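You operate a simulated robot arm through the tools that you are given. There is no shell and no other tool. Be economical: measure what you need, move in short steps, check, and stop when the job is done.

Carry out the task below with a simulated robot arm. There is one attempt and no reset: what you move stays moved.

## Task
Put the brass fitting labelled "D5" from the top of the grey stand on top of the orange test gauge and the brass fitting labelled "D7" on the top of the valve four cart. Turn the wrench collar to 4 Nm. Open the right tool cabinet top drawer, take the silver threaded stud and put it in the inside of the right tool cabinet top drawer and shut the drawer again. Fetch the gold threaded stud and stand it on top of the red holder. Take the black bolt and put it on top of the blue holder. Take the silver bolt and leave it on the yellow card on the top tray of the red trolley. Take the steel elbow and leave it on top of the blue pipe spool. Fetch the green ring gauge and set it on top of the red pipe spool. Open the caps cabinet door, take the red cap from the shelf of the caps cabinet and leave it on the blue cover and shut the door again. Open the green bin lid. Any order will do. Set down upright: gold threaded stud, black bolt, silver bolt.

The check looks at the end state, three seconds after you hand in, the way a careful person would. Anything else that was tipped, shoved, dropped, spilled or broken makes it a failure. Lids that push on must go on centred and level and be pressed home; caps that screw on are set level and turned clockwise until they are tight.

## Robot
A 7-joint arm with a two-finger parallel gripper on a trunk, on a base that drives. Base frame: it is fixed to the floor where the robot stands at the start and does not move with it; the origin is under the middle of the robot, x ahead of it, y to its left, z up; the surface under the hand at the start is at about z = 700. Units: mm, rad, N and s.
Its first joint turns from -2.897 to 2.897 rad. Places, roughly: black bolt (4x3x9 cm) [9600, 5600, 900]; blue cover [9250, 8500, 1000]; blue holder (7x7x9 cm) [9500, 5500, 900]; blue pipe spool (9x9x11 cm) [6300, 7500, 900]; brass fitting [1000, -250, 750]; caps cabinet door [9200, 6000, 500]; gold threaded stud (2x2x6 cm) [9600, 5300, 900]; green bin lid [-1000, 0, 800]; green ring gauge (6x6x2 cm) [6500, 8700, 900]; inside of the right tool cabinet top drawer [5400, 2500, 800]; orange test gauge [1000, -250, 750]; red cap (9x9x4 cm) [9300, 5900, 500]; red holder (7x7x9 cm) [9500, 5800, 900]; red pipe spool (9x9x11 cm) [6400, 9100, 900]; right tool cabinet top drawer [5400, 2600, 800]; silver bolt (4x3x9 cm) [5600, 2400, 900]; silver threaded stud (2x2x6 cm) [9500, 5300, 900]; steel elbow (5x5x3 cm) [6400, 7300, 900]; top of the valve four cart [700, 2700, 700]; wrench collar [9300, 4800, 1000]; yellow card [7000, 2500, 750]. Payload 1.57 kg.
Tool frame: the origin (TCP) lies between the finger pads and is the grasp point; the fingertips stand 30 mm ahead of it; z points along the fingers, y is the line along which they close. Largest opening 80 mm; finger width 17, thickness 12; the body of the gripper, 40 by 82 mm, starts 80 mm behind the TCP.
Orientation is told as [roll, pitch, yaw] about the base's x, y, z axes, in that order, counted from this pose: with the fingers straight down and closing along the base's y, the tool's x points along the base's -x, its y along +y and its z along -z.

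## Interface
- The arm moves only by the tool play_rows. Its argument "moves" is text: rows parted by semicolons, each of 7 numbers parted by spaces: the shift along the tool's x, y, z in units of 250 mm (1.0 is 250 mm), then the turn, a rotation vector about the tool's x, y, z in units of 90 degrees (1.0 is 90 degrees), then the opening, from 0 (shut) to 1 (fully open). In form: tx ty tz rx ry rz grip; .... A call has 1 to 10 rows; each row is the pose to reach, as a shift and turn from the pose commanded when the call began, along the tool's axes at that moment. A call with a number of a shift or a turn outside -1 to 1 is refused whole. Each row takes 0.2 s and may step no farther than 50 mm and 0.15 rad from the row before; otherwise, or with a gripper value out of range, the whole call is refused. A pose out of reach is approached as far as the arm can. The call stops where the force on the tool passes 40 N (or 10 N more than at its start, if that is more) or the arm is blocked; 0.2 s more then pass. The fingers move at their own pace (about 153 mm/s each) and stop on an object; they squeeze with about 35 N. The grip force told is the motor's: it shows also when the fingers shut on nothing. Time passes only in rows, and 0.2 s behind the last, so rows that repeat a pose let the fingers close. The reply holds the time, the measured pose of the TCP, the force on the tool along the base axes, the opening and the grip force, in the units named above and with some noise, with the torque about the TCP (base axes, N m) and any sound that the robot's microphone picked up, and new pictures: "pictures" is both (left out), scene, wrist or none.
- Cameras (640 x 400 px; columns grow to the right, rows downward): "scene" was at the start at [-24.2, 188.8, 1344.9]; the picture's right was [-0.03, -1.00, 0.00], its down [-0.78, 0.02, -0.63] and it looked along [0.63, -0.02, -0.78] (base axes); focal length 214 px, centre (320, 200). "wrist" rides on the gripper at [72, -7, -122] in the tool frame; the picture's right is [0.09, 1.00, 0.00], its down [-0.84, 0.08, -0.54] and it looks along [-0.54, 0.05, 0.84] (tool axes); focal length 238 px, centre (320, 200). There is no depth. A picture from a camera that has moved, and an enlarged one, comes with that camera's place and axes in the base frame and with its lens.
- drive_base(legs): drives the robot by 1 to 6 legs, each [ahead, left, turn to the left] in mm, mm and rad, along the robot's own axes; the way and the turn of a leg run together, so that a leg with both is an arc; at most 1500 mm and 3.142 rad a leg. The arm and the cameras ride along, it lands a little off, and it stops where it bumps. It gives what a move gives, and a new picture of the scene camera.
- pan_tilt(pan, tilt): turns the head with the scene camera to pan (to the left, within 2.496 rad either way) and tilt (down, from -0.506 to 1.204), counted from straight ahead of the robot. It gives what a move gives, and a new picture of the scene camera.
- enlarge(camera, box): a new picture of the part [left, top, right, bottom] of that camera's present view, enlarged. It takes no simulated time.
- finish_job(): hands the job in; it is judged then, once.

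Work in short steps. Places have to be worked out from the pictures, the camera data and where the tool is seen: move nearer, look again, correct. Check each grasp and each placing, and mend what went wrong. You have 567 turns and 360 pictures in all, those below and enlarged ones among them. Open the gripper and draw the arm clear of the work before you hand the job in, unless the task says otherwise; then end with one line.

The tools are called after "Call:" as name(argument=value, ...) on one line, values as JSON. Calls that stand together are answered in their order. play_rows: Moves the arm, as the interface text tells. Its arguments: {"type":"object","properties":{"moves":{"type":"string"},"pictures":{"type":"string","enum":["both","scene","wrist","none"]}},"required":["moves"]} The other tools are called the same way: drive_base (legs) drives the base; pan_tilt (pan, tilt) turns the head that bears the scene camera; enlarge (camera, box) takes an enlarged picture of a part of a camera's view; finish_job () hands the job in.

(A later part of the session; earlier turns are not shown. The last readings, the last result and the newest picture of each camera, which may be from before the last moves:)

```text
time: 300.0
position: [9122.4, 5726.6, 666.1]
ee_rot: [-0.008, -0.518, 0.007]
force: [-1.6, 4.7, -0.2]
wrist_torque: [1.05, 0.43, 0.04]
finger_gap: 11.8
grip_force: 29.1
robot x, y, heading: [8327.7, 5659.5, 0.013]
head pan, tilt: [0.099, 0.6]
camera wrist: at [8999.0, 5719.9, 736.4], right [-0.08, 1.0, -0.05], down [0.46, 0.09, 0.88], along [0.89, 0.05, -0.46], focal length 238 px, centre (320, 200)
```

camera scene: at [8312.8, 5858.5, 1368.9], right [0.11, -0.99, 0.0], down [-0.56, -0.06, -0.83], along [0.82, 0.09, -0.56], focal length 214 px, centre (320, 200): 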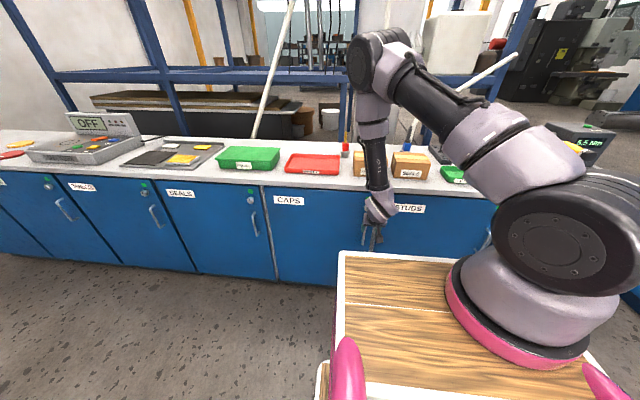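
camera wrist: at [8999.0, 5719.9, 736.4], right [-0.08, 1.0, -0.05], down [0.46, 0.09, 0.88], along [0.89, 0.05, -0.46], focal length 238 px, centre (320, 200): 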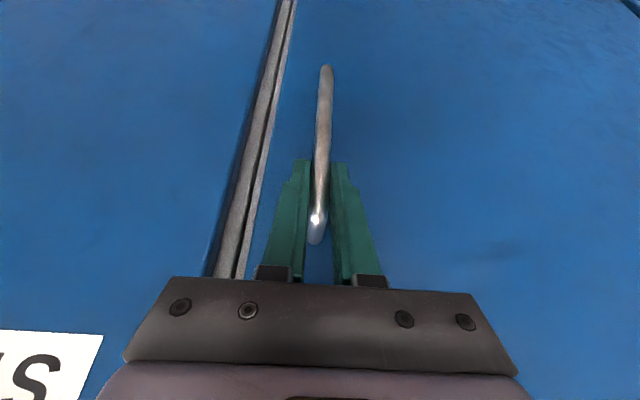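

The bar is held (11.8 mm). I pull the first few degrees of the arc and watch the force.

Call:
play_rows(moves="0.026 0.001 -0.015 0 0 0 0; 0.052 0.003 -0.03 0 0 0 0; 0.078 0.007 -0.045 0 0 0 0; 0.104 0.011 -0.06 0 0 0 0", pictures="none")

```text
time: 301.0
position: [9093.6, 5728.9, 666.2]
ee_rot: [-0.009, -0.518, 0.007]
force: [1.4, 3.3, 1.4]
wrist_torque: [1.01, 0.36, 0.07]
finger_gap: 12.0
grip_force: 28.8
robot x, y, heading: [8330.7, 5657.1, 0.013]
head pan, tilt: [0.099, 0.6]
```

The door moves freely. I continue the arc to about 18°.

Call:
play_rows(moves="0.085 0.016 -0.049 0 0 0 0; 0.207 0.046 -0.119 0 0 0 0; 0.327 0.085 -0.188 0 0 0 0; 0.444 0.134 -0.255 0 0 0 0", pictures="none")

```text
time: 302.0
position: [8964.9, 5763.4, 666.0]
ee_rot: [-0.008, -0.517, 0.009]
force: [12.0, 26.6, -23.4]
wrist_torque: [1.15, 0.31, 0.15]
finger_gap: 12.0
grip_force: 28.9
robot x, y, heading: [8324.7, 5653.3, 0.013]
head pan, tilt: [0.099, 0.6]
```

Held at 18°. I let the base itself pull the next part of the arc in two small legs.

Call:
drive_base(legs=[[-73, 37, 0]])

```text
time: 303.0
position: [8891.9, 5800.0, 667.5]
ee_rot: [-0.008, -0.524, 0.008]
force: [21.6, 34.0, -5.3]
wrist_torque: [0.96, -0.42, 0.13]
finger_gap: 12.1
grip_force: 29.5
robot x, y, heading: [8255.1, 5696.5, 0.012]
head pan, tilt: [0.099, 0.6]
camera scene: at [8240.9, 5895.9, 1368.8], right [0.11, -0.99, 0.0], down [-0.56, -0.06, -0.82], along [0.82, 0.09, -0.57], focal length 214 px, centre (320, 200)
```

scene: 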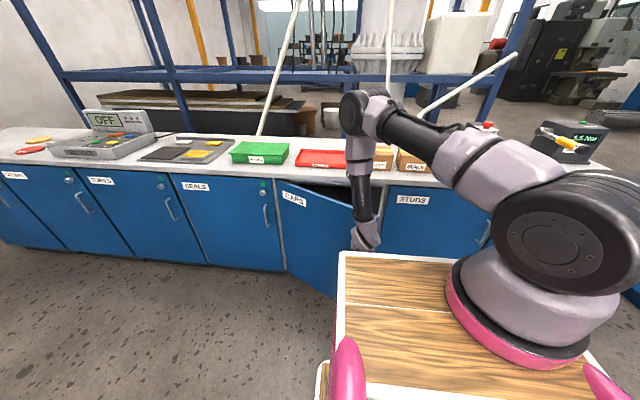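

It works; a slight outward pull suggests a smaller radius. I continue with a bit more to the left.

Call:
drive_base(legs=[[-70, 60, 0]])

```text
time: 304.1
position: [8819.2, 5855.7, 668.2]
ee_rot: [-0.009, -0.52, 0.006]
force: [-19.8, -22.5, -0.8]
wrist_torque: [0.75, -0.16, -0.21]
finger_gap: 11.9
grip_force: 29.5
robot x, y, heading: [8185.9, 5753.4, 0.013]
head pan, tilt: [0.099, 0.6]
camera scene: at [8168.4, 5952.9, 1369.0], right [0.11, -0.99, 0.0], down [-0.56, -0.06, -0.83], along [0.82, 0.09, -0.56], focal length 214 px, centre (320, 200)
```

scene: 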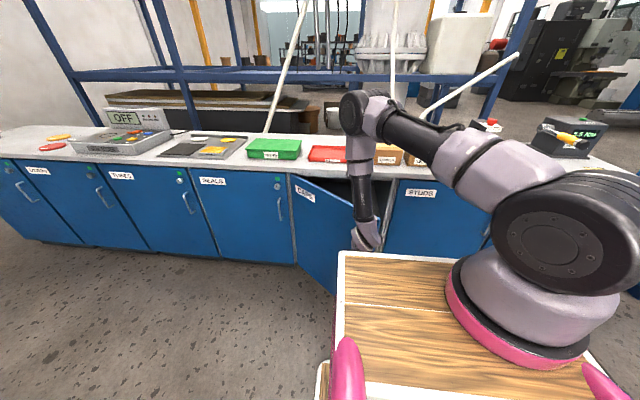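

Call:
drive_base(legs=[[-64, 60, 0]])

Call:
drive_base(legs=[[-52, 74, 0]])

```text
time: 305.2
position: [8757.7, 5917.2, 668.1]
ee_rot: [-0.007, -0.526, 0.007]
force: [26.2, 21.0, 8.5]
wrist_torque: [1.15, -0.62, 0.12]
finger_gap: 11.7
grip_force: 29.5
robot x, y, heading: [8116.5, 5812.4, 0.019]
head pan, tilt: [0.099, 0.6]
camera scene: at [8103.3, 6013.2, 1368.8], right [0.11, -0.99, 0.0], down [-0.56, -0.06, -0.82], along [0.82, 0.09, -0.57], focal length 214 px, centre (320, 200)
```

scene: 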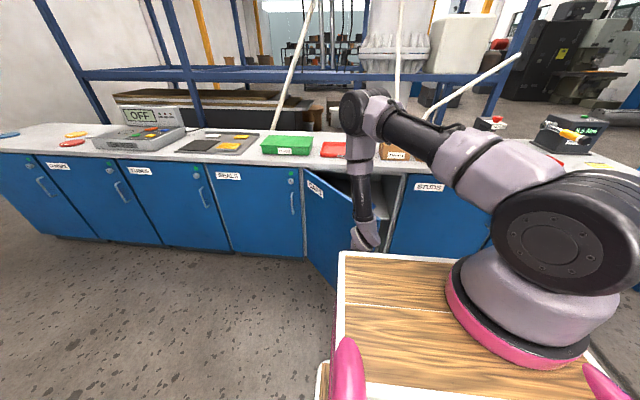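

```text
time: 306.4
position: [8706.1, 5992.4, 667.5]
ee_rot: [-0.002, -0.53, 0.006]
force: [27.7, 14.7, -5.4]
wrist_torque: [0.62, -0.32, 0.13]
finger_gap: 12.1
grip_force: 29.2
robot x, y, heading: [8065.5, 5887.1, 0.016]
head pan, tilt: [0.099, 0.6]
camera scene: at [8050.7, 6086.4, 1368.9], right [0.11, -0.99, 0.0], down [-0.56, -0.06, -0.82], along [0.82, 0.09, -0.57], focal length 214 px, centre (320, 200)
```

scene: 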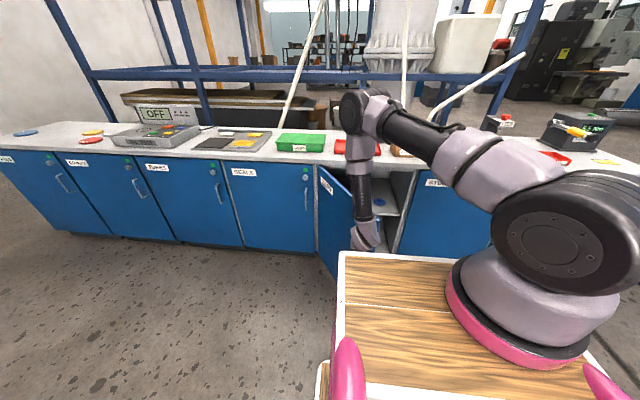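

Call:
drive_base(legs=[[-32, 82, 0]])

Call:
drive_base(legs=[[-20, 85, 0]])

```text
time: 307.4
position: [8672.4, 6076.7, 668.4]
ee_rot: [-0.003, -0.53, 0.008]
force: [-0.2, -0.3, -11.9]
wrist_torque: [0.27, -0.03, -0.04]
finger_gap: 11.6
grip_force: 29.3
robot x, y, heading: [8031.4, 5970.7, 0.015]
head pan, tilt: [0.099, 0.6]
camera scene: at [8016.6, 6168.0, 1368.9], right [0.12, -0.99, 0.0], down [-0.56, -0.07, -0.82], along [0.82, 0.1, -0.57], focal length 214 px, centre (320, 200)
```

scene: 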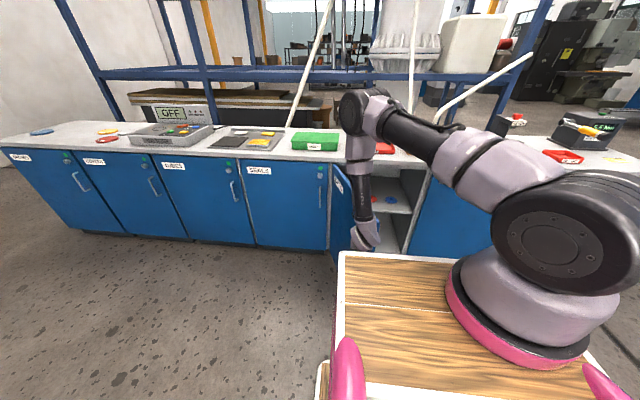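

```text
time: 308.5
position: [8652.6, 6162.8, 668.4]
ee_rot: [-0.003, -0.535, 0.008]
force: [21.5, 3.0, -15.7]
wrist_torque: [0.25, -0.24, 0.03]
finger_gap: 11.7
grip_force: 28.6
robot x, y, heading: [8011.5, 6055.4, 0.015]
head pan, tilt: [0.099, 0.6]
camera scene: at [7996.2, 6253.7, 1368.9], right [0.12, -0.99, 0.0], down [-0.56, -0.07, -0.82], along [0.82, 0.1, -0.57], focal length 214 px, centre (320, 200)
```

scene: 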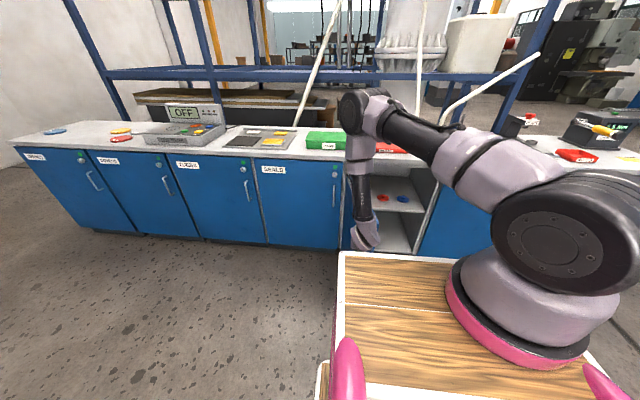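

The door is about 77° open. One more leg brings it to about 87°.

Call:
drive_base(legs=[[-3, 88, 0]])

Call:
play_rows(moves="0 0 0 0 0 0 0.3; 0 0 0 0 0 0 0.5; 0 0 0 0 0 0 0.5; 0.03 -0.03 -0.1 0 0 0 0.5; 0.05 -0.06 -0.25 0 0 0 0.5; 0.05 -0.1 -0.4 0 0 0 0.6", pictures="wrist")

```text
time: 309.6
position: [8648.0, 6221.1, 667.0]
ee_rot: [-0.014, -0.531, 0.0]
force: [1.7, -2.7, 5.0]
wrist_torque: [-3.43, 0.73, -1.3]
finger_gap: 12.0
grip_force: 28.9
robot x, y, heading: [8008.2, 6123.3, 0.012]
head pan, tilt: [0.099, 0.6]
stopped in leg 1: the robot was blocked; the commanded pose is now the measured one
camera scene: at [7992.0, 6320.2, 1368.9], right [0.11, -0.99, 0.0], down [-0.56, -0.06, -0.83], along [0.82, 0.09, -0.56], focal length 214 px, centre (320, 200)
```

scene: 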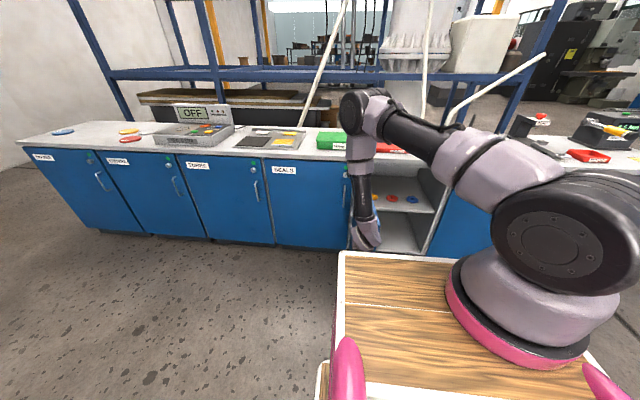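

```text
time: 311.0
position: [8589.0, 6198.6, 748.2]
ee_rot: [-0.01, -0.53, 0.002]
force: [-0.2, 0.0, -0.5]
wrist_torque: [-0.01, -0.03, 0.02]
finger_gap: 48.0
grip_force: 0.1
robot x, y, heading: [8006.6, 6123.2, 0.019]
head pan, tilt: [0.099, 0.6]
camera wrist: at [8465.2, 6193.9, 816.8], right [-0.08, 1.0, -0.06], down [0.45, 0.08, 0.89], along [0.89, 0.04, -0.45], focal length 238 px, centre (320, 200)
```

wrist: 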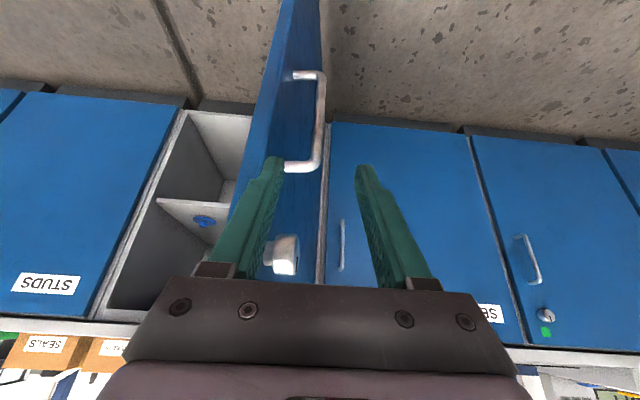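

The door met its stop at about 85° and I released the handle. I raise the hand, untilt, and drive right to look into the cabinet.

Call:
play_rows(moves="0.03 0 -0.17 0 0 0 0.6; 0.02 -0.02 -0.34 0 0.05 0 0.6; 0 -0.04 -0.51 0 0.11 0 0.8; -0.04 -0.06 -0.66 0 0.17 0 1; -0.08 -0.08 -0.8 0 0.23 0 1; -0.13 -0.1 -0.9 0 0.29 0 1; -0.2 -0.1 -1 0 0.337 0 1; -0.2 -0.1 -1 0 0.337 0 1", pictures="none")

```text
time: 312.8
position: [8505.8, 6176.5, 988.1]
ee_rot: [-0.012, 0.002, -0.004]
force: [0.3, -0.6, 0.1]
wrist_torque: [0.01, -0.01, 0.0]
finger_gap: 80.3
grip_force: 0.0
out of reach, approached as far as the arm can: row 3, 4, 5, 6
robot x, y, heading: [8008.7, 6121.5, 0.012]
head pan, tilt: [0.099, 0.6]
```

Call:
drive_base(legs=[[0, -380, 0]])

Call:
pan_tilt(pan=-0.15, tilt=0.6)

Call:
enlarge(camera="scene", box=[240, 120, 400, 260])

```text
time: 315.2
position: [8512.4, 5799.5, 986.8]
ee_rot: [-0.008, 0.0, 0.003]
force: [0.1, 0.9, -0.1]
wrist_torque: [-0.02, -0.04, 0.04]
finger_gap: 79.8
grip_force: 0.0
robot x, y, heading: [8012.2, 5739.0, 0.023]
head pan, tilt: [0.099, 0.6]
camera scene: at [7997.8, 5940.3, 1368.9], right [0.12, -0.99, 0.0], down [-0.56, -0.07, -0.83], along [0.82, 0.1, -0.56], focal length 214 px, centre (320, 200)
```

scene: 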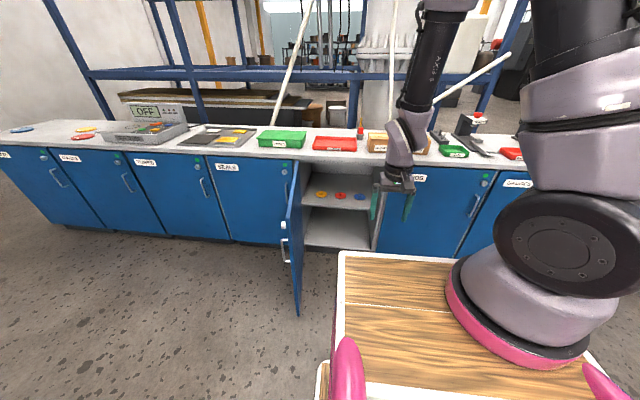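

```text
time: 316.0
position: [8513.2, 5799.9, 988.0]
ee_rot: [-0.01, 0.0, 0.003]
force: [0.8, -0.7, -0.3]
wrist_torque: [-0.01, 0.0, 0.02]
finger_gap: 79.8
grip_force: 0.0
robot x, y, heading: [8016.8, 5741.1, 0.025]
head pan, tilt: [-0.15, 0.6]
camera scene: at [7997.8, 5918.4, 1368.9], right [-0.13, -0.99, 0.0], down [-0.56, 0.07, -0.83], along [0.82, -0.1, -0.56], focal length 214 px, centre (320, 200)
```

scene: 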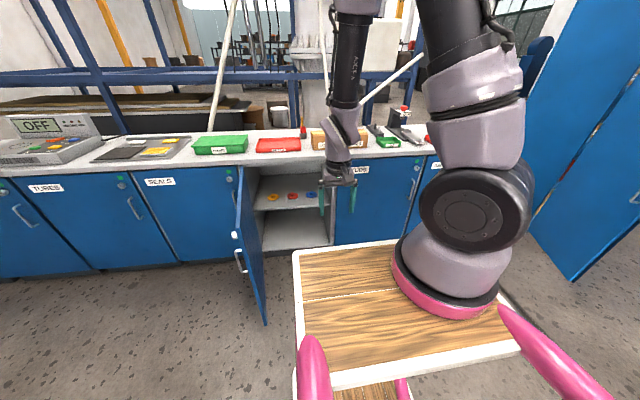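

```text
2.86 times, centred on (320, 190) of scene
camera zoom: at [7997.8, 5918.4, 1368.9], right [-0.13, -0.99, 0.0], down [-0.56, 0.07, -0.83], along [0.82, -0.1, -0.56], focal length 613 px, centre (320, 229)
```

zoom: 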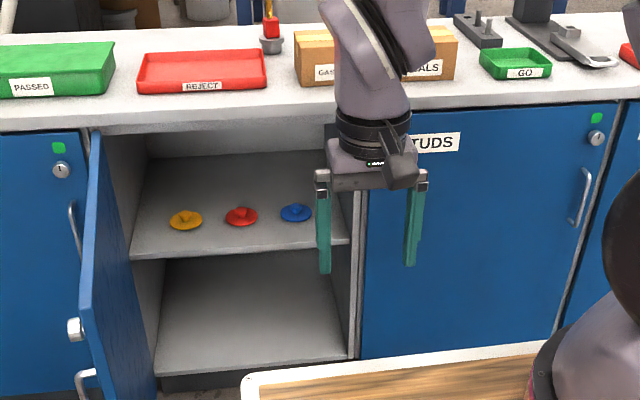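

Three knobbed caps lie on the shelf (z≈515); the red one is in the middle, near (9325,5959). I drive up to about (8440,5825) keeping clear of the open door.

Call:
drive_base(legs=[[425, 70, -0.02]])

Call:
play_rows(moves="0 0.02 0.1 0 -0.05 0 0.7; -0.02 0.04 0.2 0 -0.1 0 0.7; -0.04 0.06 0.3 0 -0.15 0 0.7; -0.06 0.08 0.4 0 -0.2 0 0.7; -0.08 0.1 0.5 0 -0.25 0 0.7; -0.1 0.12 0.6 0 -0.3 0 0.7; -0.12 0.14 0.7 0 -0.35 0 0.7; -0.14 0.16 0.8 0 -0.4 0 0.7; -0.16 0.18 0.9 0 -0.45 0 0.7; -0.18 0.2 1 0 -0.5 0 0.7")

```text
time: 318.6
position: [8938.7, 5864.5, 987.8]
ee_rot: [-0.011, 0.0, -0.018]
force: [0.2, 0.0, 0.3]
wrist_torque: [0.0, -0.03, 0.02]
finger_gap: 80.2
grip_force: 0.0
robot x, y, heading: [8437.1, 5816.1, 0.002]
head pan, tilt: [-0.15, 0.6]
camera scene: at [8425.4, 5993.5, 1368.9], right [-0.15, -0.99, 0.0], down [-0.56, 0.08, -0.83], along [0.82, -0.12, -0.56], focal length 214 px, centre (320, 200)
```

scene: 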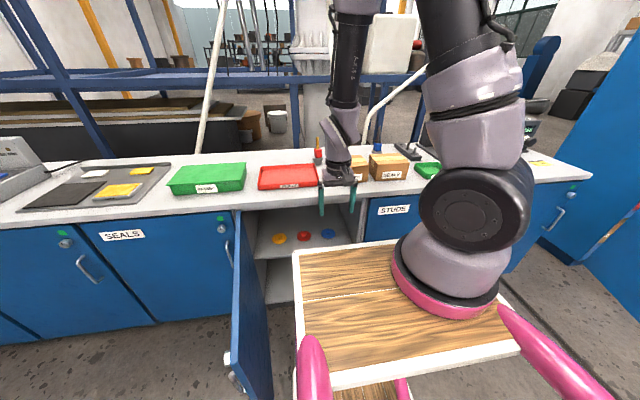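

```text
time: 320.8
position: [8988.0, 5911.2, 737.2]
ee_rot: [-0.014, -0.787, -0.01]
force: [-0.8, -0.1, 0.2]
wrist_torque: [0.01, 0.01, 0.01]
finger_gap: 55.9
grip_force: 0.0
out of reach, approached as far as the arm can: row 1, 2, 3, 4, 5, 6
robot x, y, heading: [8436.0, 5816.4, 0.002]
head pan, tilt: [-0.15, 0.6]
camera scene: at [8425.4, 5993.4, 1368.9], right [-0.15, -0.99, 0.0], down [-0.56, 0.08, -0.83], along [0.82, -0.12, -0.56], focal length 214 px, centre (320, 200)
camera wrist: at [8849.5, 5908.1, 773.3], right [-0.05, 1.0, -0.07], down [0.21, 0.08, 0.97], along [0.98, 0.03, -0.21], focal length 238 px, centre (320, 200)
```

scene: 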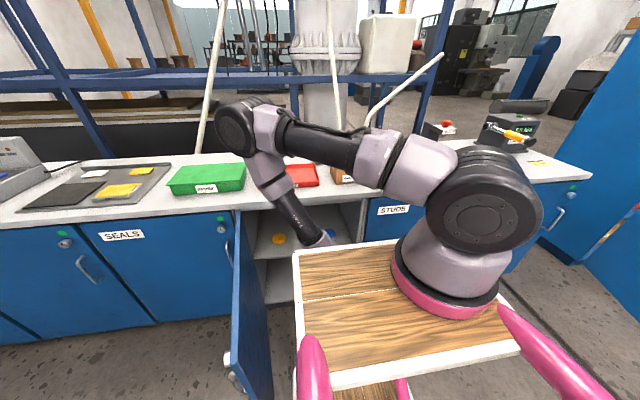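
wrist: 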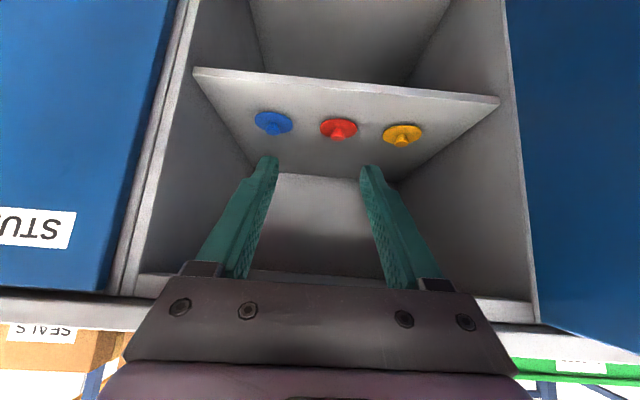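

A clear view: the red cap is in the middle, near (9320,5954). I advance into the cabinet along the tool's slope for a closer look.

Call:
play_rows(moves="-0.038 0.022 0.13 0 0 0 0.7; -0.076 0.044 0.26 0 0 0 0.7; -0.114 0.066 0.39 0 0 0 0.7; -0.152 0.088 0.52 0 0 0 0.7; -0.19 0.11 0.65 0 0 0 0.7; -0.23 0.134 0.79 0 0 0 0.7; -0.268 0.156 0.93 0 0 0 0.7; -0.268 0.156 0.93 0 0 0 0.7")

```text
time: 322.6
position: [9195.9, 5946.8, 617.7]
ee_rot: [-0.016, -0.786, -0.007]
force: [0.5, 1.6, 0.1]
wrist_torque: [0.0, 0.02, -0.03]
finger_gap: 56.2
grip_force: 0.0
robot x, y, heading: [8440.9, 5813.6, 0.004]
head pan, tilt: [-0.15, 0.6]
camera scene: at [8425.4, 5993.5, 1368.9], right [-0.15, -0.99, 0.0], down [-0.56, 0.08, -0.83], along [0.82, -0.12, -0.56], focal length 214 px, centre (320, 200)
camera wrist: at [9058.0, 5943.4, 654.9], right [-0.05, 1.0, -0.08], down [0.21, 0.08, 0.97], along [0.98, 0.03, -0.21], focal length 238 px, centre (320, 200)
```

scene: 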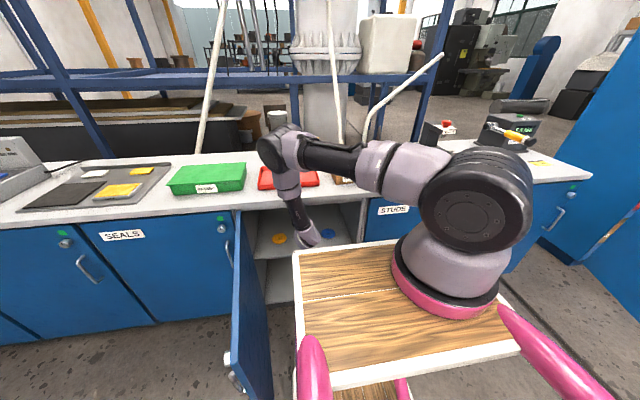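
wrist: 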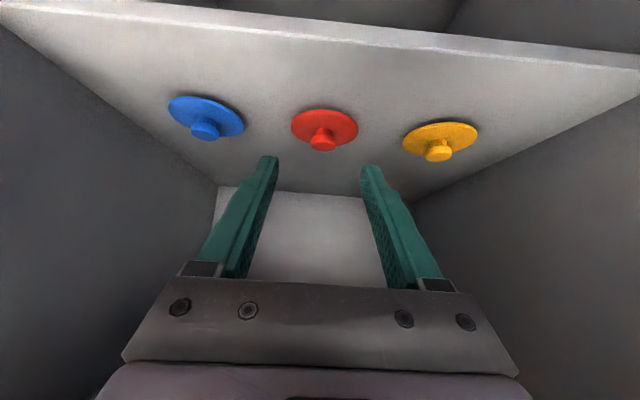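

By the 9 cm cap size, the red cap's knob is near (9345,5949,508). I advance to about 60 mm short and look again.

Call:
play_rows(moves="-0.03 0.004 0.15 0 0 0 0.7; -0.06 0.008 0.3 0 0 0 0.7; -0.098 0.01 0.438 0 0 0 0.7; -0.098 0.01 0.438 0 0 0 0.7", pictures="wrist")

```text
time: 323.6
position: [9290.1, 5947.7, 560.4]
ee_rot: [-0.016, -0.786, -0.007]
force: [-0.8, -0.2, 1.0]
wrist_torque: [0.0, 0.02, 0.03]
finger_gap: 56.1
grip_force: 0.0
robot x, y, heading: [8439.3, 5815.9, 0.003]
head pan, tilt: [-0.15, 0.6]
camera wrist: at [9153.3, 5944.1, 596.5], right [-0.05, 1.0, -0.08], down [0.21, 0.08, 0.97], along [0.98, 0.03, -0.21], focal length 238 px, centre (320, 200)
```

wrist: 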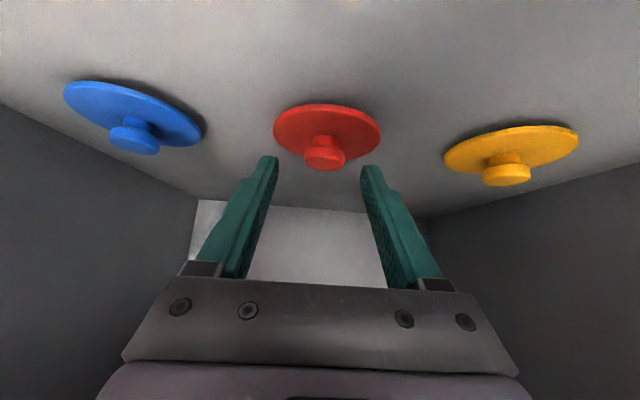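

The knob is at about (9336,5950,518), 33 mm wide. I advance so that it lies near the fingertips, and close.

Call:
play_rows(moves="-0.005 0.008 0.09 0 0 0 0.7; -0.011 0.008 0.17 0 0 0 0.7; -0.011 0.008 0.17 0 0 0 0; -0.011 0.008 0.17 0 0 0 0; -0.011 0.008 0.17 0 0 0 0", pictures="wrist")

```text
time: 324.6
position: [9328.1, 5952.1, 538.4]
ee_rot: [-0.01, -0.799, -0.003]
force: [1.1, 1.1, 8.6]
wrist_torque: [0.07, -0.1, 0.04]
finger_gap: 28.2
grip_force: 35.3
robot x, y, heading: [8439.9, 5817.8, -0.002]
head pan, tilt: [-0.15, 0.6]
stopped in row 4: the force on the tool passed its limit at 41 N (the readings are from after the stop); the commanded pose is now the measured one
camera wrist: at [9190.1, 5947.3, 572.1], right [-0.05, 1.0, -0.07], down [0.2, 0.08, 0.98], along [0.98, 0.04, -0.2], focal length 238 px, centre (320, 200)
```

wrist: 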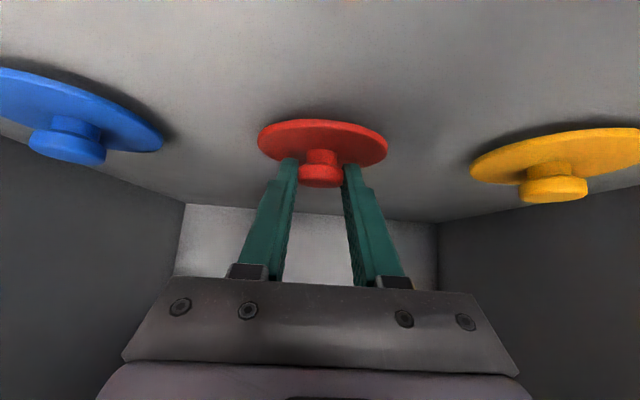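

The knob is gripped (28 mm). I lift it 40 mm straight up and check.

Call:
play_rows(moves="-0.03 0 -0.03 0 0 0 0; -0.07 0 -0.07 0 0 0 0; -0.113 0 -0.113 0 0 0 0; -0.113 0 -0.113 0 0 0 0", pictures="wrist")

```text
time: 325.6
position: [9312.5, 5948.3, 563.8]
ee_rot: [-0.026, -0.775, 0.004]
force: [0.3, -0.2, 0.0]
wrist_torque: [0.01, 0.01, -0.01]
finger_gap: 28.1
grip_force: 34.9
robot x, y, heading: [8437.3, 5818.6, 0.004]
head pan, tilt: [-0.15, 0.6]
camera wrist: at [9175.6, 5944.0, 601.5], right [-0.05, 1.0, -0.08], down [0.22, 0.09, 0.97], along [0.97, 0.03, -0.22], focal length 238 px, centre (320, 200)
```

wrist: 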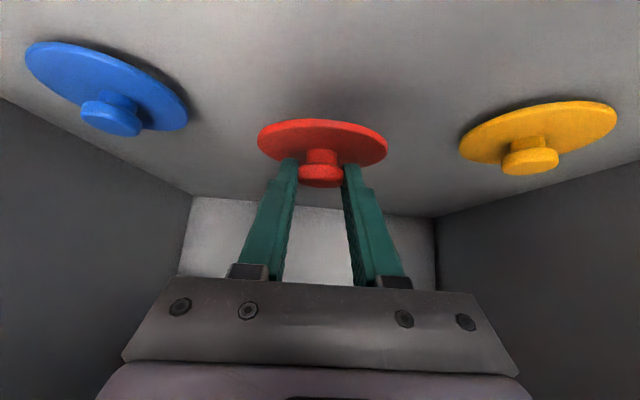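

The cap is held and lifted. I draw it out of the cabinet on the same path.

Call:
play_rows(moves="0.03 0 -0.12 0 0 0 0; 0.06 0 -0.24 0 0 0 0; 0.12 0 -0.36 0 0 0 0; 0.176 0 -0.48 0 0 0 0; 0.215 0 -0.61 0 0 0 0; 0.255 0 -0.74 0 0 0 0; 0.3 0 -0.87 0 0 0 0; 0.34 0 -1 0 0 0 0; 0.34 0 -1 0 0 0 0")

```text
time: 327.6
position: [9087.5, 5956.8, 692.3]
ee_rot: [-0.011, -0.797, -0.005]
force: [-0.6, -0.1, 0.1]
wrist_torque: [0.03, -0.01, -0.01]
finger_gap: 28.1
grip_force: 34.4
robot x, y, heading: [8439.3, 5815.8, 0.001]
head pan, tilt: [-0.15, 0.6]
camera scene: at [8425.4, 5993.6, 1368.9], right [-0.15, -0.99, 0.0], down [-0.56, 0.08, -0.83], along [0.82, -0.12, -0.56], focal length 214 px, centre (320, 200)
camera wrist: at [8950.0, 5953.4, 727.2], right [-0.05, 1.0, -0.07], down [0.2, 0.08, 0.98], along [0.98, 0.04, -0.2], focal length 238 px, centre (320, 200)
```

scene: 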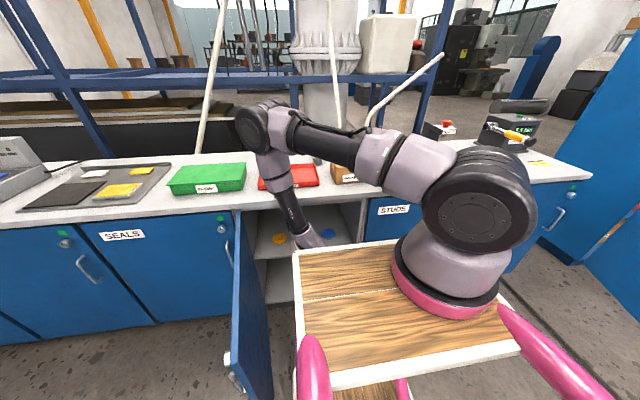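
wrist: 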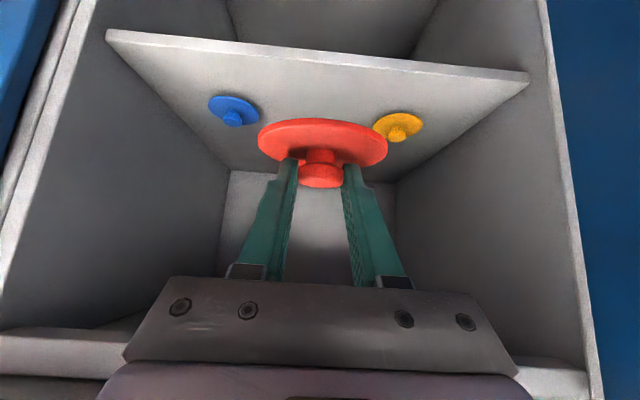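

The blue cover is at the far left end of the bench, near (9350,8420). I back the base away first, then raise the hand.

Call:
drive_base(legs=[[-400, 0, 0]])

Call:
play_rows(moves="-0.12 0 -0.12 0 0 0 0; -0.24 0 -0.24 0 0 0 0; -0.36 0 -0.36 0 0 0 0; -0.48 0 -0.48 0 0 0 0; -0.6 0 -0.6 0 0 0 0; -0.72 0 -0.72 0 0 0 0; -0.84 0 -0.84 0 0 0 0; -0.96 0 -0.96 0 0 0 0; -0.96 0 -0.96 0 0 0 0", pictures="wrist")

```text
time: 330.1
position: [8685.9, 5955.8, 691.9]
ee_rot: [-0.01, -0.794, -0.007]
force: [0.0, -0.8, -0.7]
wrist_torque: [-0.03, -0.02, 0.0]
finger_gap: 28.3
grip_force: 35.3
robot x, y, heading: [8036.6, 5814.3, -0.005]
head pan, tilt: [-0.15, 0.6]
camera scene: at [8021.4, 5993.3, 1368.9], right [-0.15, -0.99, 0.0], down [-0.56, 0.08, -0.83], along [0.82, -0.12, -0.56], focal length 214 px, centre (320, 200)
```

scene: 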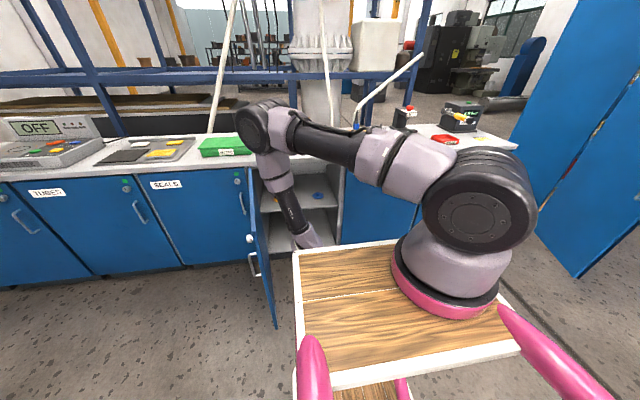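

```text
time: 332.1
position: [8682.5, 5958.0, 1030.5]
ee_rot: [-0.012, -0.796, -0.008]
force: [-0.9, -0.1, -0.6]
wrist_torque: [0.01, -0.01, -0.03]
finger_gap: 28.1
grip_force: 35.0
robot x, y, heading: [8035.8, 5813.9, -0.001]
head pan, tilt: [-0.15, 0.6]
camera wrist: at [8543.8, 5954.5, 1066.1], right [-0.05, 1.0, -0.07], down [0.2, 0.08, 0.98], along [0.98, 0.03, -0.2], focal length 238 px, centre (320, 200)
```

wrist: 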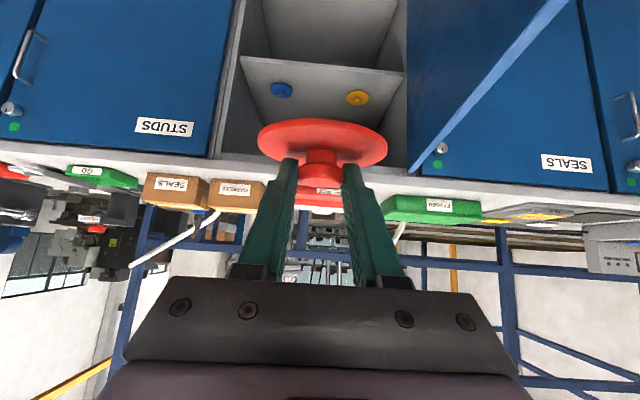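

Now I drive left along the bench to y≈8370.

Call:
drive_base(legs=[[0, 1300, 0], [0, 1250, 0]])

Call:
pan_tilt(pan=0.0, tilt=0.5)

Call:
enlarge(camera="scene", box=[200, 120, 440, 270])

```text
time: 344.5
position: [8699.9, 8500.4, 1031.8]
ee_rot: [-0.011, -0.795, -0.032]
force: [1.2, -0.7, -0.6]
wrist_torque: [0.0, 0.0, -0.01]
finger_gap: 28.2
grip_force: 34.6
robot x, y, heading: [8048.6, 8370.8, -0.026]
head pan, tilt: [-0.15, 0.6]
camera scene: at [8040.2, 8551.6, 1368.9], right [-0.17, -0.98, 0.0], down [-0.56, 0.1, -0.83], along [0.81, -0.14, -0.56], focal length 214 px, centre (320, 200)
```

scene: 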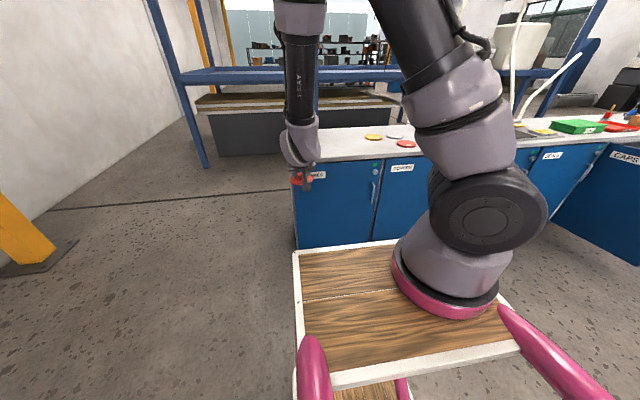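

```text
time: 345.2
position: [8699.6, 8499.8, 1031.8]
ee_rot: [-0.013, -0.795, -0.029]
force: [0.0, 0.0, 0.0]
wrist_torque: [0.01, 0.03, 0.02]
finger_gap: 28.0
grip_force: 34.8
robot x, y, heading: [8051.2, 8375.4, -0.027]
head pan, tilt: [0.0, 0.499]
camera scene: at [8044.1, 8564.7, 1378.0], right [-0.03, -1.0, 0.0], down [-0.48, 0.01, -0.88], along [0.88, -0.02, -0.48], focal length 214 px, centre (320, 200)
```

scene: 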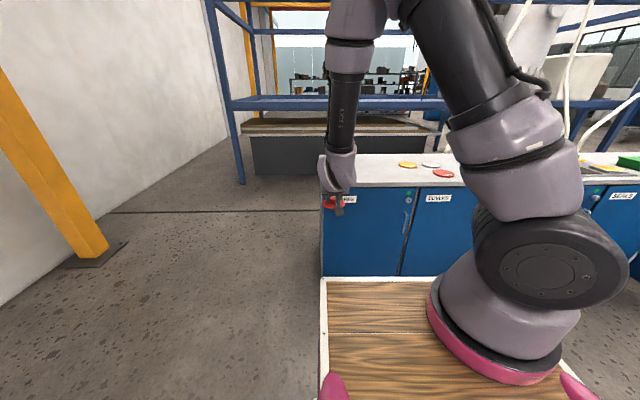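

```text
2.67 times, centred on (320, 195) of scene
camera zoom: at [8044.1, 8564.7, 1378.0], right [-0.03, -1.0, 0.0], down [-0.48, 0.01, -0.88], along [0.88, -0.02, -0.48], focal length 572 px, centre (320, 213)
```

zoom: 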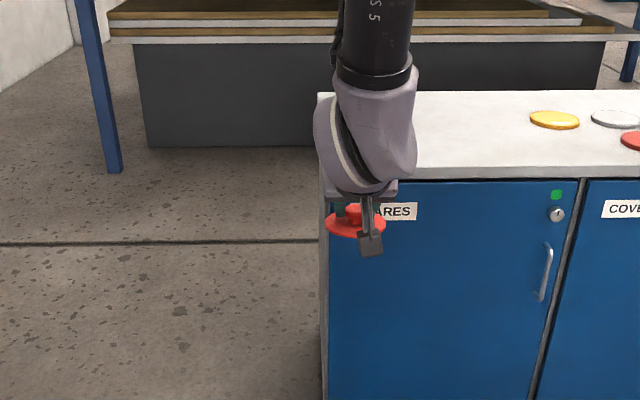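

The blue cover is hidden behind the arm; I look with the wrist camera.

Call:
play_rows(moves="0 0 0 0 0 0 0", pictures="wrist")

```text
time: 345.6
position: [8697.9, 8500.6, 1030.7]
ee_rot: [-0.011, -0.794, -0.032]
force: [1.1, 1.0, -1.0]
wrist_torque: [0.0, 0.0, 0.0]
finger_gap: 28.4
grip_force: 35.1
robot x, y, heading: [8042.9, 8370.4, -0.022]
head pan, tilt: [0.0, 0.499]
camera wrist: at [8561.5, 8500.0, 1065.9], right [-0.02, 1.0, -0.07], down [0.2, 0.08, 0.98], along [0.98, 0.01, -0.2], focal length 238 px, centre (320, 200)
```

wrist: 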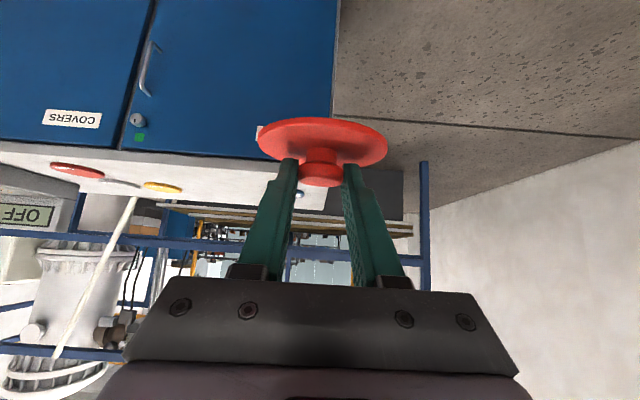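

The blue cover is near (9370,8437). I drive 340 mm nearer, then lift the hand over the bench and look down.

Call:
drive_base(legs=[[340, 0, 0.025]])

Call:
play_rows(moves="-0.14 -0.03 0.02 0 0 0 0; -0.28 -0.06 0.04 0 0 0 0; -0.42 -0.1 0.06 0 0 0 0; -0.5 -0.14 0.1 0 0 0 0; -0.5 -0.14 0.1 0 0 0 0")

```text
time: 347.9
position: [9038.4, 8513.7, 1031.7]
ee_rot: [-0.011, -0.796, -0.005]
force: [-0.7, 0.3, -0.9]
wrist_torque: [0.0, -0.02, -0.01]
finger_gap: 28.1
grip_force: 34.8
robot x, y, heading: [8389.4, 8369.2, 0.001]
head pan, tilt: [0.0, 0.499]
camera scene: at [8381.7, 8560.6, 1378.0], right [0.0, -1.0, 0.0], down [-0.48, 0.0, -0.88], along [0.88, 0.0, -0.48], focal length 214 px, centre (320, 200)
```

scene: 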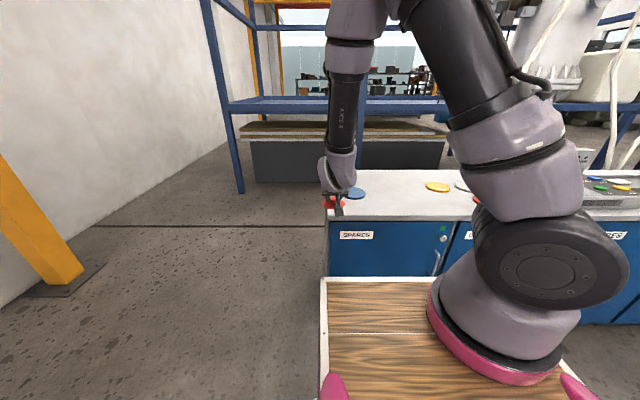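

```text
time: 349.1
position: [9143.1, 8475.4, 1103.4]
ee_rot: [-0.01, -0.796, -0.004]
force: [0.2, 0.1, -0.7]
wrist_torque: [0.03, -0.03, 0.05]
finger_gap: 28.4
grip_force: 34.8
robot x, y, heading: [8391.9, 8366.7, 0.003]
head pan, tilt: [0.0, 0.499]
camera scene: at [8381.6, 8560.6, 1378.0], right [0.0, -1.0, 0.0], down [-0.48, 0.0, -0.88], along [0.88, 0.0, -0.48], focal length 214 px, centre (320, 200)
camera wrist: at [9005.4, 8472.7, 1137.6], right [-0.05, 1.0, -0.07], down [0.2, 0.08, 0.98], along [0.98, 0.04, -0.2], focal length 238 px, centre (320, 200)
```

scene: 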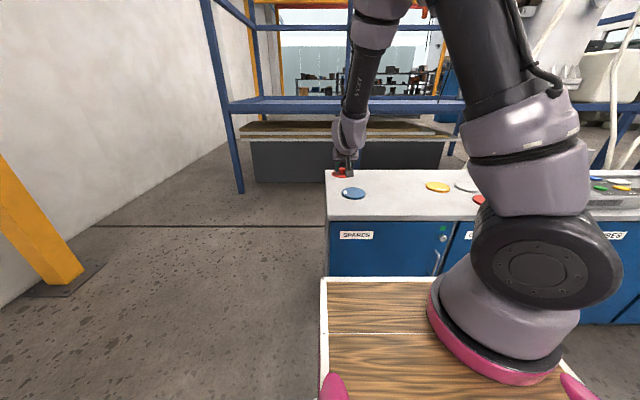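
wrist: 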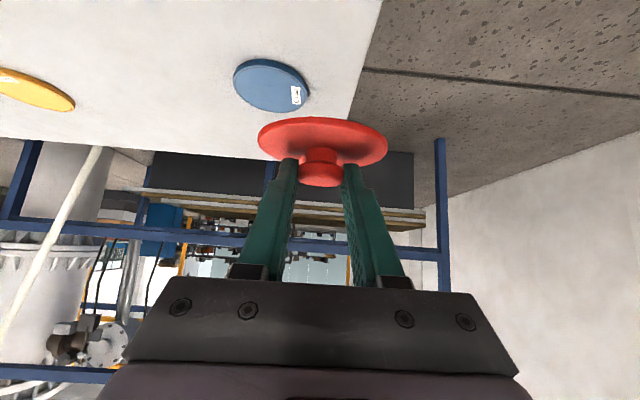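

The cover is at about (9327,8399), its top near z≈895. The cap's centre lies 15 mm ahead of and 39 mm below the TCP. I move it over the cover with 60 mm to spare.

Call:
play_rows(moves="-0.04 -0.06 0.14 0 0 0 0; -0.08 -0.12 0.28 0 0 0 0; -0.12 -0.18 0.42 0 0 0 0; -0.16 -0.25 0.56 0 0 0 0; -0.216 -0.316 0.7 0 0 0 0; -0.216 -0.316 0.735 0 0 0 0; -0.216 -0.316 0.735 0 0 0 0")

Call:
enlarge(camera="scene", box=[300, 130, 420, 210])

```text
time: 350.7
position: [9311.7, 8394.3, 1013.9]
ee_rot: [-0.011, -0.795, -0.007]
force: [-0.6, -0.4, -0.9]
wrist_torque: [0.0, -0.03, 0.01]
finger_gap: 28.5
grip_force: 35.3
robot x, y, heading: [8392.7, 8370.7, 0.005]
head pan, tilt: [0.0, 0.499]
camera scene: at [8381.7, 8560.5, 1378.0], right [0.0, -1.0, 0.0], down [-0.48, 0.0, -0.88], along [0.88, 0.0, -0.48], focal length 214 px, centre (320, 200)
camera wrist: at [9174.4, 8390.5, 1048.4], right [-0.05, 1.0, -0.07], down [0.2, 0.08, 0.98], along [0.98, 0.03, -0.2], focal length 238 px, centre (320, 200)
```

scene: 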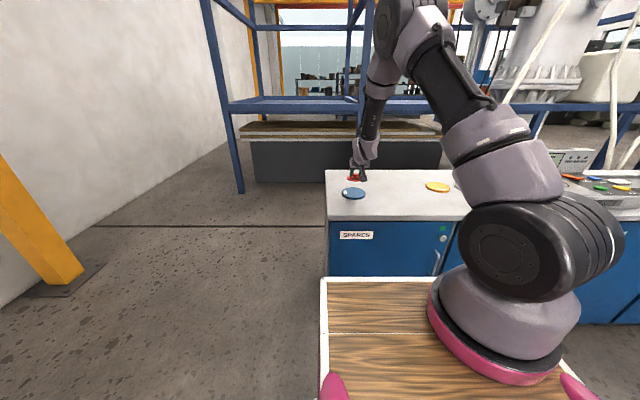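
wrist: 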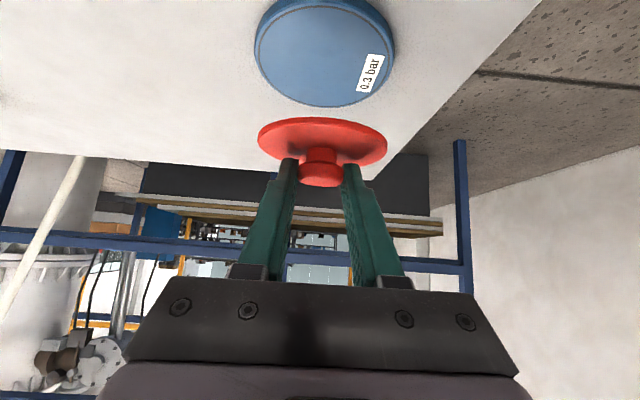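

```text
5.00 times, centred on (360, 170) of scene
camera zoom: at [8381.7, 8560.5, 1378.0], right [0.0, -1.0, 0.0], down [-0.48, 0.0, -0.88], along [0.88, 0.0, -0.48], focal length 1072 px, centre (120, 350)
```

zoom: 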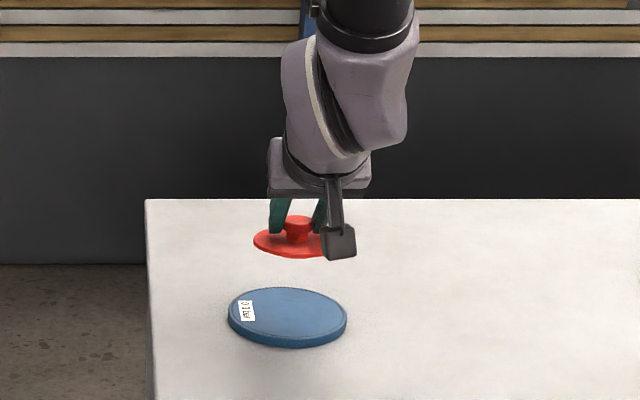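

The cap is aligned within a few mm. I lower 55 mm, then slowly to contact.

Call:
play_rows(moves="0.057 -0.005 0.056 0 0 0 0; 0.114 -0.008 0.112 0 0 0 0; 0.157 -0.008 0.154 0 0 0 0; 0.169 -0.008 0.166 0 0 0 0; 0.18 -0.008 0.177 0 0 0 0; 0.186 -0.008 0.183 0 0 0 0", pictures="wrist")

Call:
enlarge(camera="scene", box=[300, 130, 420, 210])

```text
time: 352.1
position: [9311.6, 8392.3, 947.9]
ee_rot: [-0.009, -0.796, -0.006]
force: [1.1, 0.0, 0.0]
wrist_torque: [0.01, -0.04, 0.03]
finger_gap: 28.0
grip_force: 35.0
robot x, y, heading: [8388.4, 8371.6, 0.003]
head pan, tilt: [0.0, 0.499]
camera wrist: at [9173.3, 8388.8, 983.5], right [-0.05, 1.0, -0.07], down [0.2, 0.08, 0.98], along [0.98, 0.04, -0.2], focal length 238 px, centre (320, 200)
```

wrist: 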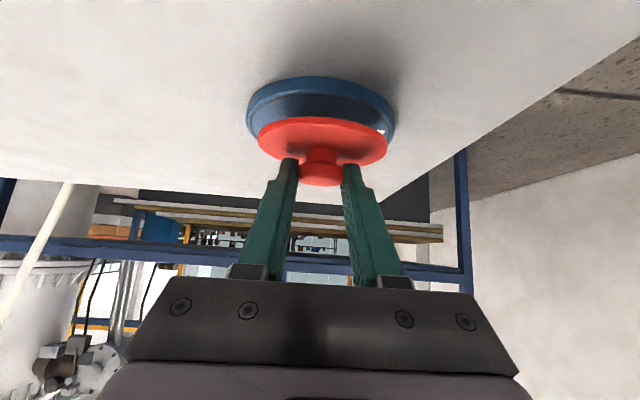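

```text
5.00 times, centred on (360, 170) of scene
camera zoom: at [8381.7, 8560.5, 1378.0], right [0.0, -1.0, 0.0], down [-0.48, 0.0, -0.88], along [0.88, 0.0, -0.48], focal length 1072 px, centre (120, 350)
```

zoom: 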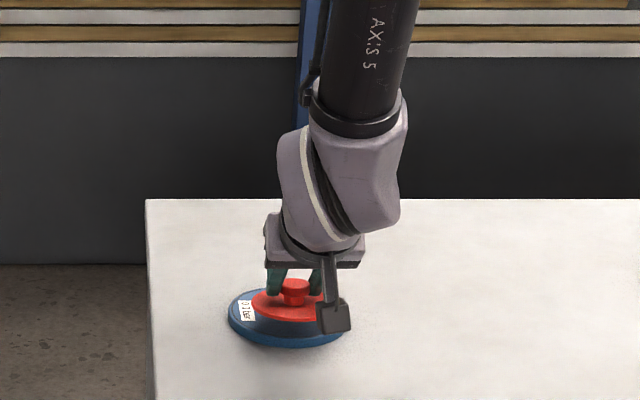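

Close to contact and well centred. I lower in 2 mm steps.

Call:
play_rows(moves="0.006 0 0.006 0 0 0 0; 0.012 0 0.012 0 0 0 0; 0.018 0 0.018 0 0 0 0; 0.024 0 0.024 0 0 0 0; 0.03 0 0.03 0 0 0 0", pictures="none")

```text
time: 353.3
position: [9312.2, 8393.1, 937.9]
ee_rot: [-0.01, -0.797, -0.009]
force: [-0.3, 1.0, -0.1]
wrist_torque: [-0.03, 0.0, -0.01]
finger_gap: 28.1
grip_force: 35.2
robot x, y, heading: [8391.2, 8371.8, 0.001]
head pan, tilt: [0.0, 0.499]
```

Call:
play_rows(moves="0.006 0 0.006 0 0 0 0; 0.012 0 0.012 0 0 0 0; 0.018 0 0.018 0 0 0 0; 0.024 0 0.024 0 0 0 0; 0.03 0 0.03 0 0 0 0", pictures="none")

Call:
enlarge(camera="scene", box=[300, 130, 420, 210])

```text
time: 354.5
position: [9311.2, 8392.7, 929.8]
ee_rot: [-0.011, -0.802, -0.006]
force: [-3.7, -0.8, 16.7]
wrist_torque: [-0.02, 0.04, -0.04]
finger_gap: 28.0
grip_force: 34.6
robot x, y, heading: [8395.2, 8369.4, 0.005]
head pan, tilt: [0.0, 0.499]
```

```text
5.00 times, centred on (360, 170) of scene
camera zoom: at [8380.8, 8560.5, 1378.0], right [0.0, -1.0, 0.0], down [-0.48, 0.0, -0.88], along [0.88, 0.0, -0.48], focal length 1072 px, centre (120, 350)
```

zoom: 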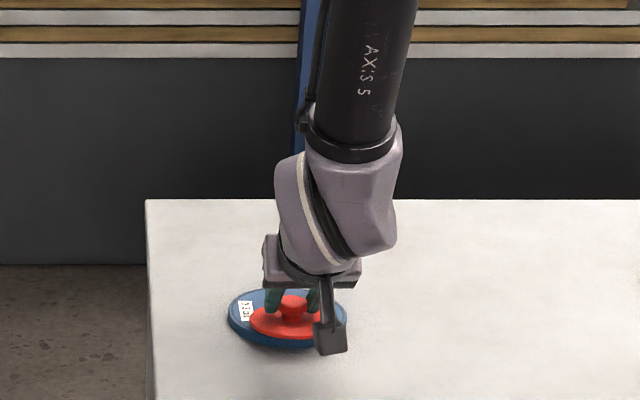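

Contact, centred. I ease off, open and retreat along the tool.

Call:
play_rows(moves="-0.005 0 -0.005 0 0 0 0; -0.005 0 -0.005 0 0 0 0.4; -0.005 0 -0.005 0 0 0 0.7; -0.005 0 -0.005 0 0 0 0.7; -0.05 0 -0.1 0 0 0 0.7; -0.1 0 -0.25 0 0 0 0.8; -0.15 0 -0.42 0 0 0 0.8; -0.2 0 -0.6 0 0 0 1")

Call:
enlarge(camera="scene", box=[300, 130, 420, 210])

```text
time: 356.3
position: [9239.6, 8394.6, 1067.4]
ee_rot: [-0.012, -0.794, -0.005]
force: [0.7, 0.4, 0.5]
wrist_torque: [-0.01, 0.01, -0.02]
finger_gap: 80.1
grip_force: 0.0
robot x, y, heading: [8387.5, 8371.9, 0.004]
head pan, tilt: [0.0, 0.499]
camera scene: at [8382.4, 8560.6, 1378.0], right [0.0, -1.0, 0.0], down [-0.48, 0.0, -0.88], along [0.88, 0.0, -0.48], focal length 214 px, centre (320, 200)
camera wrist: at [9102.2, 8390.7, 1102.2], right [-0.05, 1.0, -0.07], down [0.2, 0.08, 0.98], along [0.98, 0.03, -0.2], focal length 238 px, centre (320, 200)
```

scene: 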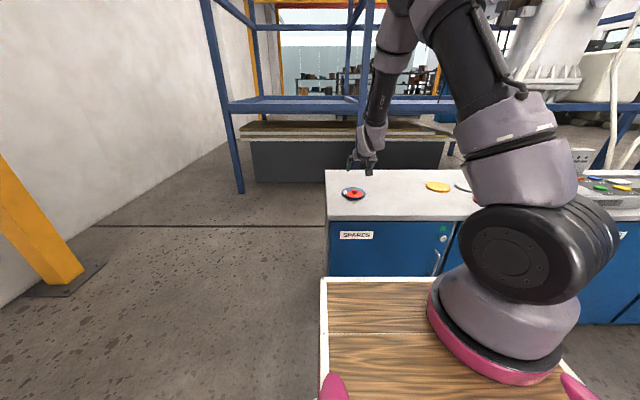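
wrist: 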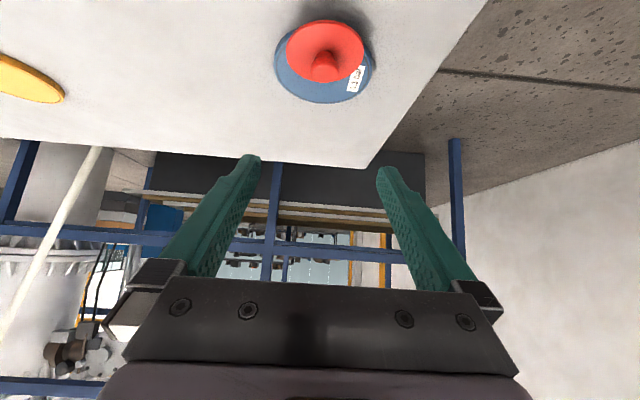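

```text
5.00 times, centred on (360, 170) of scene
camera zoom: at [8382.4, 8560.6, 1378.0], right [0.0, -1.0, 0.0], down [-0.48, 0.0, -0.88], along [0.88, 0.0, -0.48], focal length 1072 px, centre (120, 350)
```

zoom: 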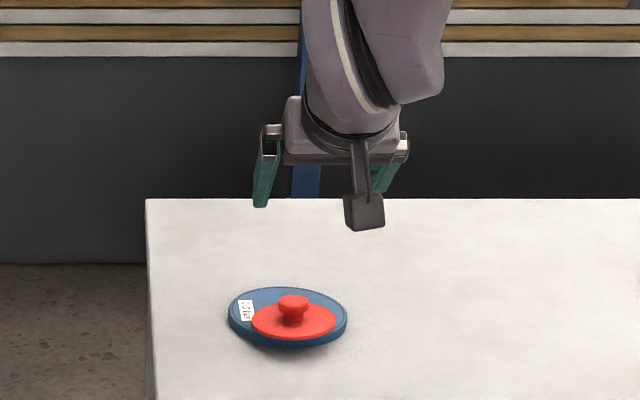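

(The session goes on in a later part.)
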